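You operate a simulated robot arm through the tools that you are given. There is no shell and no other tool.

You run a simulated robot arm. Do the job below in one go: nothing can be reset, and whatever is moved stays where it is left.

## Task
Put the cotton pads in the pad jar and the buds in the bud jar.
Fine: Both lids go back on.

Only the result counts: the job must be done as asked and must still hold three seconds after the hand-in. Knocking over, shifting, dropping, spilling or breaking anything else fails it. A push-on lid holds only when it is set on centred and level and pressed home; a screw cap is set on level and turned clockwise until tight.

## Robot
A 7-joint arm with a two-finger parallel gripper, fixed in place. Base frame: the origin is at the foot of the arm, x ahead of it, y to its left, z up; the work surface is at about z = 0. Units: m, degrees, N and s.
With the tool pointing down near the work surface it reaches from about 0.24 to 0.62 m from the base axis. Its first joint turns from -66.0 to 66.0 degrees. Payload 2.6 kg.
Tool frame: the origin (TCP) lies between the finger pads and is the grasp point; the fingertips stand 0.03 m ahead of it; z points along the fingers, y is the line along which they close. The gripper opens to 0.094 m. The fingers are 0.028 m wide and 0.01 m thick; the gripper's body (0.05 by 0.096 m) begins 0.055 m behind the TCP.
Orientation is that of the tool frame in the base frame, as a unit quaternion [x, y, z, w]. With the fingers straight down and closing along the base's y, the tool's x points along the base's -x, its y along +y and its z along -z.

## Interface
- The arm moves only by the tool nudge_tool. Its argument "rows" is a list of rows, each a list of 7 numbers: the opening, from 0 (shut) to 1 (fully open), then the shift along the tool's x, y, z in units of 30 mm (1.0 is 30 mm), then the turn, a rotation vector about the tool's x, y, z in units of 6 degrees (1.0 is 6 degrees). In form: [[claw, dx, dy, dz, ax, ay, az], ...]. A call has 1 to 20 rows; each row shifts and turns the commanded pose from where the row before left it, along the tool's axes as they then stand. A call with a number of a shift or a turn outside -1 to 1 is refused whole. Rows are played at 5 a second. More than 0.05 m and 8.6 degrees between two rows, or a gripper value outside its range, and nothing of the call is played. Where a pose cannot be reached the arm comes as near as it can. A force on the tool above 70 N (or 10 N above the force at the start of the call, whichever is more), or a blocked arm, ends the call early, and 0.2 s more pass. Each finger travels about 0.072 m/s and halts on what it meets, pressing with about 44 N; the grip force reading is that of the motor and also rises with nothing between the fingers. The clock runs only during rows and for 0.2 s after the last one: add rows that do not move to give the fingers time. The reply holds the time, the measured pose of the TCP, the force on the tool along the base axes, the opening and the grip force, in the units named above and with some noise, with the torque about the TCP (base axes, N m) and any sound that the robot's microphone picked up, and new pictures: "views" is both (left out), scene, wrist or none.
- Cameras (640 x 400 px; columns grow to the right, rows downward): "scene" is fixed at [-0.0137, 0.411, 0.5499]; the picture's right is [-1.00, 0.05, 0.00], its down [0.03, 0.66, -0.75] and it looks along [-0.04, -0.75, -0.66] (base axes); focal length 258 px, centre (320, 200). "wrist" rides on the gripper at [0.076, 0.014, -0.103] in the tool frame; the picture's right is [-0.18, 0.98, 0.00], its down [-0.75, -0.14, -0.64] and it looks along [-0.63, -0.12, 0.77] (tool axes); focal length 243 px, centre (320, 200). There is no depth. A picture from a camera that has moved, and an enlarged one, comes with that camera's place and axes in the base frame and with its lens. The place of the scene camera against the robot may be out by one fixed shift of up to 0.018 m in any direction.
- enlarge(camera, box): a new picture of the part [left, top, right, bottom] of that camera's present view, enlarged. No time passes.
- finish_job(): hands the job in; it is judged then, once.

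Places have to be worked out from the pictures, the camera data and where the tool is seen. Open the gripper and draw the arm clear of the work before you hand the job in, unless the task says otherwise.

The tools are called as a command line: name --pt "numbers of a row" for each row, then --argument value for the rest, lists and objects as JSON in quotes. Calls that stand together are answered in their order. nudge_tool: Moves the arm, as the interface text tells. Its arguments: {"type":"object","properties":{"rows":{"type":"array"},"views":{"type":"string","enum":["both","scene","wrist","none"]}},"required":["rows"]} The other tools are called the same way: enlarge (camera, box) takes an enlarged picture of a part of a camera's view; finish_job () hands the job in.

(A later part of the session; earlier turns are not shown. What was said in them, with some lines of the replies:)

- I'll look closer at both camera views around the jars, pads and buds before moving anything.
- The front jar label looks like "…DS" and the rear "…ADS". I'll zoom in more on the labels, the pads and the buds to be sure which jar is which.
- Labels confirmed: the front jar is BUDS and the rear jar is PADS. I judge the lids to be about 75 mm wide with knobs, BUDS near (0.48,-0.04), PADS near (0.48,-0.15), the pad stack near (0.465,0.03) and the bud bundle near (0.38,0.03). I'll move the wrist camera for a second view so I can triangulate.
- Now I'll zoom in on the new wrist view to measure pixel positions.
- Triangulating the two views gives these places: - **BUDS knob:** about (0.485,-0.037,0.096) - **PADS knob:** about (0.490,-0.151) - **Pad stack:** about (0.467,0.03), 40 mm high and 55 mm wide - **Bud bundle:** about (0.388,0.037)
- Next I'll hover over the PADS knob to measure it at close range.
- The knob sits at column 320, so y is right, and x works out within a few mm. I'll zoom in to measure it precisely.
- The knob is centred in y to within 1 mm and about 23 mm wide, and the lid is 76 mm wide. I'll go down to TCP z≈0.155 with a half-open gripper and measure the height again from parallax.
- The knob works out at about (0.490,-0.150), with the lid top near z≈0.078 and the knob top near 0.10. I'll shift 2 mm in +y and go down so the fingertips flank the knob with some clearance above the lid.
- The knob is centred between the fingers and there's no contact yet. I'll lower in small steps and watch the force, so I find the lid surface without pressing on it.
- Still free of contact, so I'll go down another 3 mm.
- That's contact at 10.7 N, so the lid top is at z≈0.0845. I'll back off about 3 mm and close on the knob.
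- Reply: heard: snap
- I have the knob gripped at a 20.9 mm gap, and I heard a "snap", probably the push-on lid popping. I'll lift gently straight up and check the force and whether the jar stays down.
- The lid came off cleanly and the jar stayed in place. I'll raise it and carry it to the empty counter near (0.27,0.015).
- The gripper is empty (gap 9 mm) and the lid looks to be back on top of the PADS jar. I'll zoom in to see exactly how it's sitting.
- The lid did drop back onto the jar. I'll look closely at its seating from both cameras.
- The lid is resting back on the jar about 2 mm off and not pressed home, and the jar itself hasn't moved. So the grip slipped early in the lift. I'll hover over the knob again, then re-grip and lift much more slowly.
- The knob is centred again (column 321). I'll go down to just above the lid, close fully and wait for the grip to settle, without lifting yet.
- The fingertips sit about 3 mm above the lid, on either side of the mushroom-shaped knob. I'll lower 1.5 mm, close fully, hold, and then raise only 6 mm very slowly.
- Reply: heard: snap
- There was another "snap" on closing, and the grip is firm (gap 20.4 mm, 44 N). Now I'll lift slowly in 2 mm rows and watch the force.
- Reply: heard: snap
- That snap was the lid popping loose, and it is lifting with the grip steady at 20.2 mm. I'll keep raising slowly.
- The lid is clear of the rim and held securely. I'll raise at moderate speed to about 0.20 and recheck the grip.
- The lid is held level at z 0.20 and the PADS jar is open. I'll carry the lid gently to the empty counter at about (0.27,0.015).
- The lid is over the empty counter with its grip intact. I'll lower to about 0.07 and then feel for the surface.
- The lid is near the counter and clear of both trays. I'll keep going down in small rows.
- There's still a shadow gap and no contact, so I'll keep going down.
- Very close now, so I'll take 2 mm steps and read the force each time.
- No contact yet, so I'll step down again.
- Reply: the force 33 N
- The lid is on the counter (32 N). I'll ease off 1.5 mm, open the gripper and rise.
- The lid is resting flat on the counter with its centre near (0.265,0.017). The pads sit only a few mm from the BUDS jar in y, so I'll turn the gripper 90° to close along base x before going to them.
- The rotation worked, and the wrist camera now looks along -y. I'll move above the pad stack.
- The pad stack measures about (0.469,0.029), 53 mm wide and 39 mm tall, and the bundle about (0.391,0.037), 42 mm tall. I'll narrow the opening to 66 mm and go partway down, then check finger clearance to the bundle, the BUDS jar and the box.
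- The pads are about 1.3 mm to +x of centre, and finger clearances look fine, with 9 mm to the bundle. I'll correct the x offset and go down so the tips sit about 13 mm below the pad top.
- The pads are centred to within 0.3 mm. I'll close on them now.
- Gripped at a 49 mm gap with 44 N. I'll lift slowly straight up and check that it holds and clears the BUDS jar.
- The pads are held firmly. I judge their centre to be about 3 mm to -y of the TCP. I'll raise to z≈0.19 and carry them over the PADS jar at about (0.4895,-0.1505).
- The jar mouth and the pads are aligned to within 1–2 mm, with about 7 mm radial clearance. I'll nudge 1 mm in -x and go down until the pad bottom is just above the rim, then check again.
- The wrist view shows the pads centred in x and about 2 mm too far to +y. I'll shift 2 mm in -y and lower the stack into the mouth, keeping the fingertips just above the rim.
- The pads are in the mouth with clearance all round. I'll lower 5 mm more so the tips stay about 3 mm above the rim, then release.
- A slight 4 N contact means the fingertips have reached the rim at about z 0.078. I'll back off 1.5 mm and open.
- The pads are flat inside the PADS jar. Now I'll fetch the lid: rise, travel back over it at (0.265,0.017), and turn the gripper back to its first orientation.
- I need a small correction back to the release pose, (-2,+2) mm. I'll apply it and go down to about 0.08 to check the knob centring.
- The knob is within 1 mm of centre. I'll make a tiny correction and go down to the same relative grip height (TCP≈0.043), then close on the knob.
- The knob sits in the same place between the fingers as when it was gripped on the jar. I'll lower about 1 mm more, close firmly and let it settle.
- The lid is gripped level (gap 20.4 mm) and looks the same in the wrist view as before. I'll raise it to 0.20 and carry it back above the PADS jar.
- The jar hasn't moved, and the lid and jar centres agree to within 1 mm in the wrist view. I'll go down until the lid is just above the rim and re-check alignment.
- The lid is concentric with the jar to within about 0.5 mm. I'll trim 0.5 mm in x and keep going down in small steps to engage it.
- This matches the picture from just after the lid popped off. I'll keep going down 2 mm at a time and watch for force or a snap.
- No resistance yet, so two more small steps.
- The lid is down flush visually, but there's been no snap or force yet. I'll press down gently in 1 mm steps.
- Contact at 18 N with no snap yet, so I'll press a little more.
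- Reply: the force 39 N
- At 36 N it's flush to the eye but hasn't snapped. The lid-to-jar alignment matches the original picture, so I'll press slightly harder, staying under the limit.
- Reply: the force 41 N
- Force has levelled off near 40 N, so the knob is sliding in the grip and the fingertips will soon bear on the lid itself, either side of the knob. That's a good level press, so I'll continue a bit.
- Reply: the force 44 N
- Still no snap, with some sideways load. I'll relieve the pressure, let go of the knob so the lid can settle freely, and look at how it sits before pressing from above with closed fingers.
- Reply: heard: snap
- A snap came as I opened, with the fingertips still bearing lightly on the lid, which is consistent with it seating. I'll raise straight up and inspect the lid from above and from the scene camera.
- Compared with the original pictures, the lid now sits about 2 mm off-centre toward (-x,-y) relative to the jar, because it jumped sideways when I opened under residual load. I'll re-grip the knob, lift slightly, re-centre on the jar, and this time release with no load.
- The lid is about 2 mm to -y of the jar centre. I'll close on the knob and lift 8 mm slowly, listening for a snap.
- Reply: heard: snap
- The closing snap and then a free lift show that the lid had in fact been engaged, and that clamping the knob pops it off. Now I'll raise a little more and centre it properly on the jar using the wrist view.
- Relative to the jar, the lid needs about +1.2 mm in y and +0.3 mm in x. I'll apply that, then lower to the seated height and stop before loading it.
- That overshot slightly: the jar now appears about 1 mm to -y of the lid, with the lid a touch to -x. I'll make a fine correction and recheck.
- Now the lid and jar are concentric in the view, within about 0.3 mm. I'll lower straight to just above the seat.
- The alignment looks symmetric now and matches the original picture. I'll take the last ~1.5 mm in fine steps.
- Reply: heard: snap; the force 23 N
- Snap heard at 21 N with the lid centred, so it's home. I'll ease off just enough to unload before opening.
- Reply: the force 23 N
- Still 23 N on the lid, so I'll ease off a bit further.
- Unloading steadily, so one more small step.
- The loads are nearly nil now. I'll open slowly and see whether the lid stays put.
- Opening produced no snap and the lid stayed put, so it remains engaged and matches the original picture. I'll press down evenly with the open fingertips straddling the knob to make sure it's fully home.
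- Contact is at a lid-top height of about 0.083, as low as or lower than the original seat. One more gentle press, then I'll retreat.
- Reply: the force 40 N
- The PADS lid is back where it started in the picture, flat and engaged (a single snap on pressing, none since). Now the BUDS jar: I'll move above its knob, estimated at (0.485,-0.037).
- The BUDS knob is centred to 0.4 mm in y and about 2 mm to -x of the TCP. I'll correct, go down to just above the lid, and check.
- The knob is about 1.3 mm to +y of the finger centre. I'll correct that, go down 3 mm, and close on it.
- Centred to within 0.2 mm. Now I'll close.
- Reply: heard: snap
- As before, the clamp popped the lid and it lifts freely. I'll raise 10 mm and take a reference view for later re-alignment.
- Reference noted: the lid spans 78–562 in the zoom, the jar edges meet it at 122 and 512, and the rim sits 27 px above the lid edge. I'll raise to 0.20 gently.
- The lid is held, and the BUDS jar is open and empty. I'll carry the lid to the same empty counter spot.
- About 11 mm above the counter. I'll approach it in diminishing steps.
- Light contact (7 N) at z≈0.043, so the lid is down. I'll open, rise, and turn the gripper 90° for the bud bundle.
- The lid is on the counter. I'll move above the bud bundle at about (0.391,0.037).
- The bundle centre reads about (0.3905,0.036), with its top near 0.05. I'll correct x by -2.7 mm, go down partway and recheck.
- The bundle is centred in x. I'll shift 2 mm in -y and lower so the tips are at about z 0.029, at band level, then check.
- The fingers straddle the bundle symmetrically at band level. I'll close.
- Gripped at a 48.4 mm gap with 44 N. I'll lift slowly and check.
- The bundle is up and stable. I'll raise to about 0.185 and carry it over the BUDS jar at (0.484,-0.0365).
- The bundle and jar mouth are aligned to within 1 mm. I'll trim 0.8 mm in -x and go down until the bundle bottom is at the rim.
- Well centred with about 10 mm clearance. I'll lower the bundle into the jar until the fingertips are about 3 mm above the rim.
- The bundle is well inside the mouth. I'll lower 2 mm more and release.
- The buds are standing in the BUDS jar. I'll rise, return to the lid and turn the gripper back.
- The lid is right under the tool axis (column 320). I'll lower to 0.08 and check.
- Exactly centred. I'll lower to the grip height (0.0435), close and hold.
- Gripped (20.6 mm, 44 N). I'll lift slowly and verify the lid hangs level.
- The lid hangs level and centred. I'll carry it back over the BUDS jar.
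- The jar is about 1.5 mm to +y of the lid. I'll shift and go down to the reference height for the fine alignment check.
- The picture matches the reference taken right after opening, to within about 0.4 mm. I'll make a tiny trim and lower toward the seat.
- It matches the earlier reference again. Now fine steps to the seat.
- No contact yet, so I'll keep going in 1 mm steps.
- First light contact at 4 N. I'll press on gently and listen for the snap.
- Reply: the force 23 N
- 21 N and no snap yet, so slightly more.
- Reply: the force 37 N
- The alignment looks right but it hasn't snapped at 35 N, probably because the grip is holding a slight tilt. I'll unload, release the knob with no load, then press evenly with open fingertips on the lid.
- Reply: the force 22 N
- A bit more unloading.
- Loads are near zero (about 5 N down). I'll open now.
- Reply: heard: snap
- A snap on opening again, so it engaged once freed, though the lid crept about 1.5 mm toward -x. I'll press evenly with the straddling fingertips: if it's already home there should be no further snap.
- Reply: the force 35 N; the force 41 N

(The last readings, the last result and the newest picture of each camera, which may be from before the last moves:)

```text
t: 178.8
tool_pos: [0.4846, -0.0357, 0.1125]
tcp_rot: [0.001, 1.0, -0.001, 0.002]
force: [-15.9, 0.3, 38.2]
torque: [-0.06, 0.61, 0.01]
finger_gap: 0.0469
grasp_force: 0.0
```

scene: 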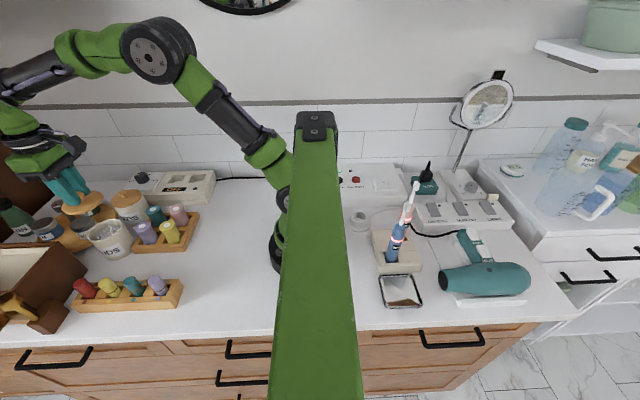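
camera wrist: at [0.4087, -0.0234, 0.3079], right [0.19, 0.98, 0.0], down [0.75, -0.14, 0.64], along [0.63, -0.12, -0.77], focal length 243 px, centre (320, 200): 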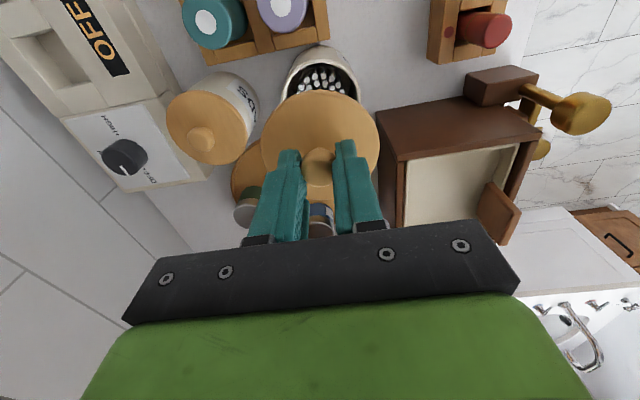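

38 N with no new snap, and the lid top is at the same height as the PADS lid, so it's already home. I'll lift off and inspect from above.

nudge_tool --pt "0.5 0 0 -0.1 0 0 0" --pt "0.5 0 0 -0.1 0 0 0" --pt "0.5 0 0 -0.4 0 0 0" --pt "0.5 0 0 -0.6 0 0 0" --pt "0.5 0 0 -0.6 0 0 0" --pt "0.5 0 0 0 0 0 0" --views "wrist"

enlarge --camera "wrist" --box '[240, 40, 400, 140]'

enlarge --camera "scene" --box '[70, 190, 150, 240]'

enlarge --camera "scene" --box '[80, 215, 140, 253]'

```text
t: 180.2
tool_pos: [0.4838, -0.0357, 0.166]
tcp_rot: [0.0, 1.0, 0.0, 0.0]
force: [-0.5, -0.8, -0.8]
torque: [0.03, -0.02, 0.01]
finger_gap: 0.0474
grasp_force: 0.1
camera wrist: at [0.4068, -0.0222, 0.2684], right [0.18, 0.98, 0.0], down [0.75, -0.14, 0.64], along [0.63, -0.12, -0.77], focal length 243 px, centre (320, 200)
```

wrist: 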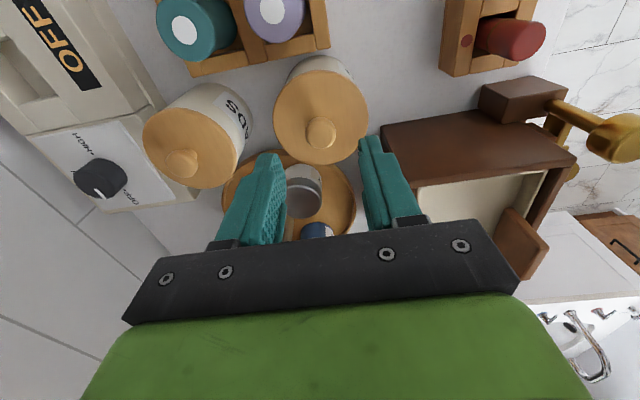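

```text
4.00 times, centred on (320, 90) of wrist
camera zoom: at [0.4068, -0.0222, 0.2684], right [0.18, 0.98, 0.0], down [0.75, -0.14, 0.64], along [0.63, -0.12, -0.77], focal length 970 px, centre (320, 640)
```

zoom: 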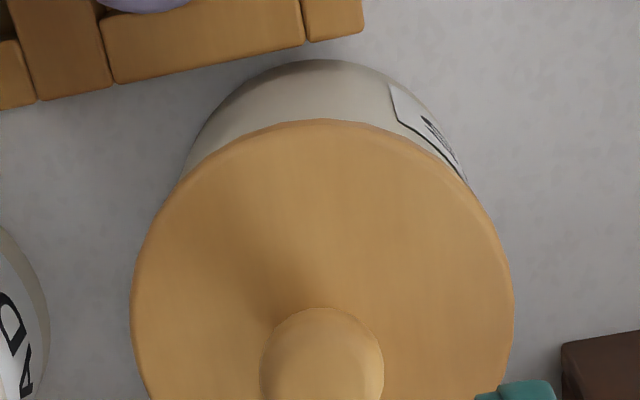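

```text
8.00 times, centred on (110, 215) of scene
camera zoom: at [-0.0137, 0.411, 0.5499], right [-1.0, 0.05, 0.0], down [0.03, 0.66, -0.75], along [-0.04, -0.75, -0.66], focal length 2068 px, centre (2000, 80)
```

zoom: 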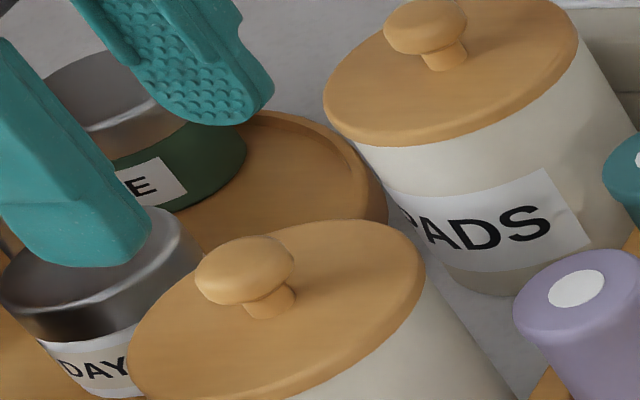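

```text
10.53 times, centred on (110, 234) of scene
camera zoom: at [-0.0137, 0.411, 0.5499], right [-1.0, 0.05, 0.0], down [0.03, 0.66, -0.75], along [-0.04, -0.75, -0.66], focal length 2720 px, centre (2530, -158)
```

zoom: 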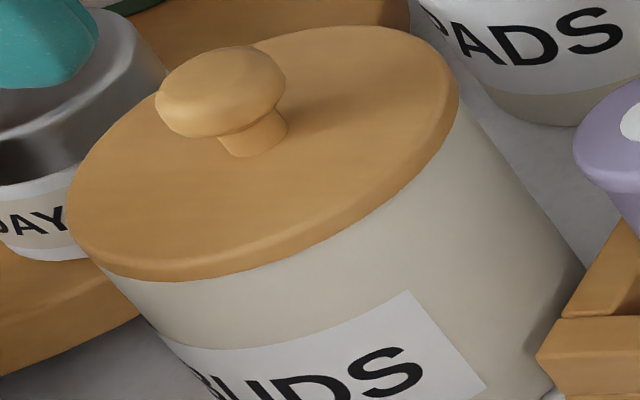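

Both lids look flush and level. I'll raise the arm well clear with the gripper open and take a final overview of both jars.

nudge_tool --pt "0.5 0 0 -0.6 0 0 0" --pt "0.6 0 0 -0.9 0 0 0" --pt "0.8 0 0 -0.9 0 0 0" --pt "1 0 0 -0.9 0 0 0" --pt "1 0.6 -0.3 -0.9 0 0 0" --pt "1 0.8 -0.3 -0.8 0 0 0" --pt "1 0.9 -0.3 -0.8 0 0 0" --pt "1 0.9 -0.3 0 0 0 0" --pt "1 0.9 0 0 0 0 0" --pt "1 0 0 0 0 0 0" --pt "1 0 0 0 0 0 0" --views "both"

enlarge --camera "wrist" --box '[230, 60, 420, 179]'

enlarge --camera "scene" --box '[0, 160, 220, 350]'

enlarge --camera "scene" --box '[80, 180, 180, 243]'

```text
t: 182.6
tool_pos: [0.3606, -0.0716, 0.3403]
tcp_rot: [0.0, 1.0, 0.0, 0.0]
force: [-0.2, -0.7, -0.5]
torque: [-0.01, -0.02, 0.01]
finger_gap: 0.0941
grasp_force: 0.0
camera wrist: at [0.2838, -0.0581, 0.4435], right [0.18, 0.98, 0.0], down [0.75, -0.14, 0.64], along [0.63, -0.12, -0.77], focal length 243 px, centre (320, 200)
```

scene: 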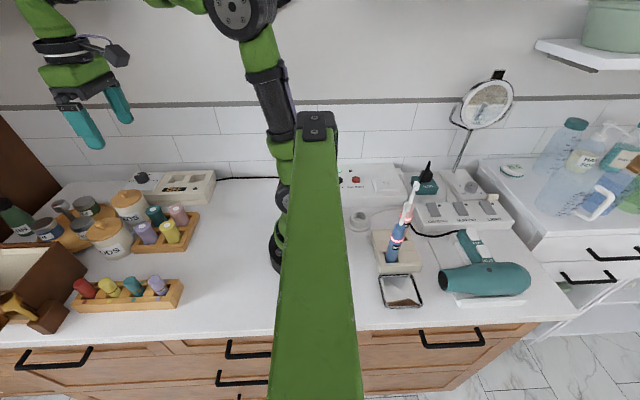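
wrist: 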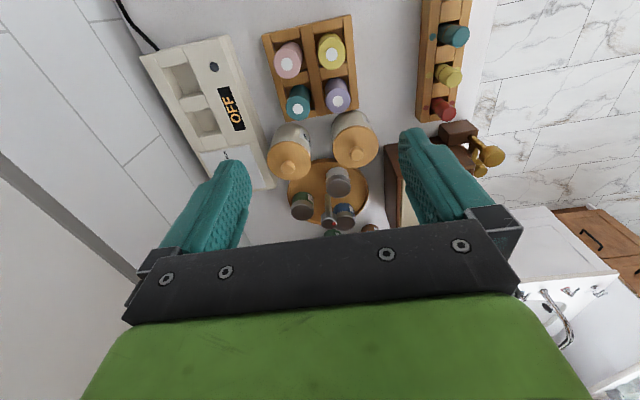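

```text
3.36 times, centred on (325, 120) of wrist
camera zoom: at [0.2838, -0.0581, 0.4435], right [0.18, 0.98, 0.0], down [0.75, -0.14, 0.64], along [0.63, -0.12, -0.77], focal length 816 px, centre (303, 471)
```

zoom: 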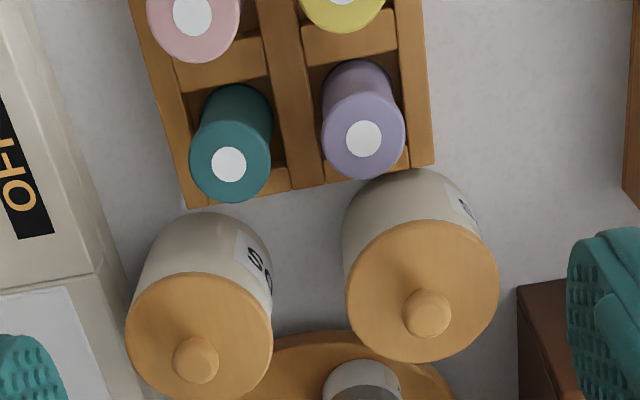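

```text
2.11 times, centred on (110, 255) of scene
camera zoom: at [-0.0137, 0.411, 0.5499], right [-1.0, 0.05, 0.0], down [0.03, 0.66, -0.75], along [-0.04, -0.75, -0.66], focal length 544 px, centre (762, 84)
```

zoom: 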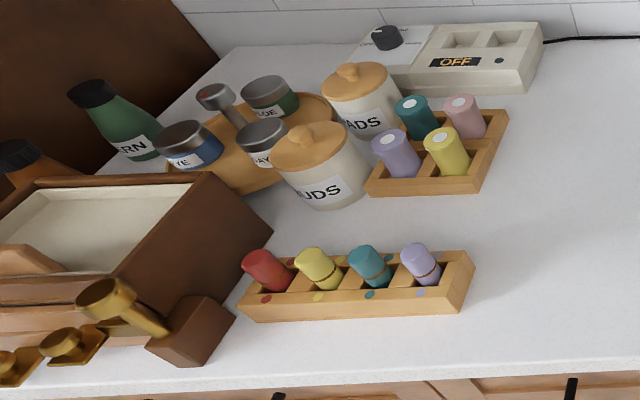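

```text
6.35 times, centred on (130, 212) of scene
camera zoom: at [-0.0137, 0.411, 0.5499], right [-1.0, 0.05, 0.0], down [0.03, 0.66, -0.75], along [-0.04, -0.75, -0.66], focal length 1641 px, centre (1526, 127)
```

zoom: 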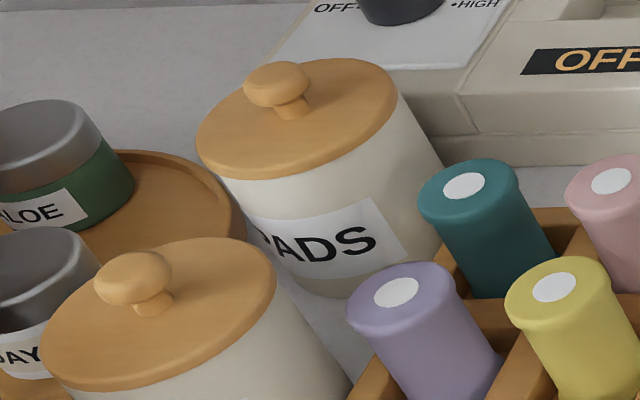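

The pads are in the PADS jar and the buds in the BUDS jar. Each lid is flush on its jar, with a snap heard on its last seating and none since, even when I pressed each lid again. Nothing else has visibly moved, and the gripper is open and clear, so I'm handing in.

finish_job

```text
The job is handed in.
```

The cotton pads are in the PADS jar, the buds are in the BUDS jar, and both lids are back on. I've handed the job in but haven't seen a result.

- **Lid seating:** Each lid gave a snap as it went on. I then pressed each one again at about 37 N, and neither snapped again. I judged them engaged from those sounds and from how flush they look; I had no direct check.
- **Lid centring:** Both lids sit roughly 1–3 mm off centre on their jars.
- **Dropped lid:** On my first lift the PADS lid slipped out of the gripper. It fell back onto its own jar, and I re-gripped it and continued.
- **Jar movement:** The PADS jar ended up about 1 mm from where it started. Nothing else visibly moved.

The gripper is open and the arm is clear of the work.
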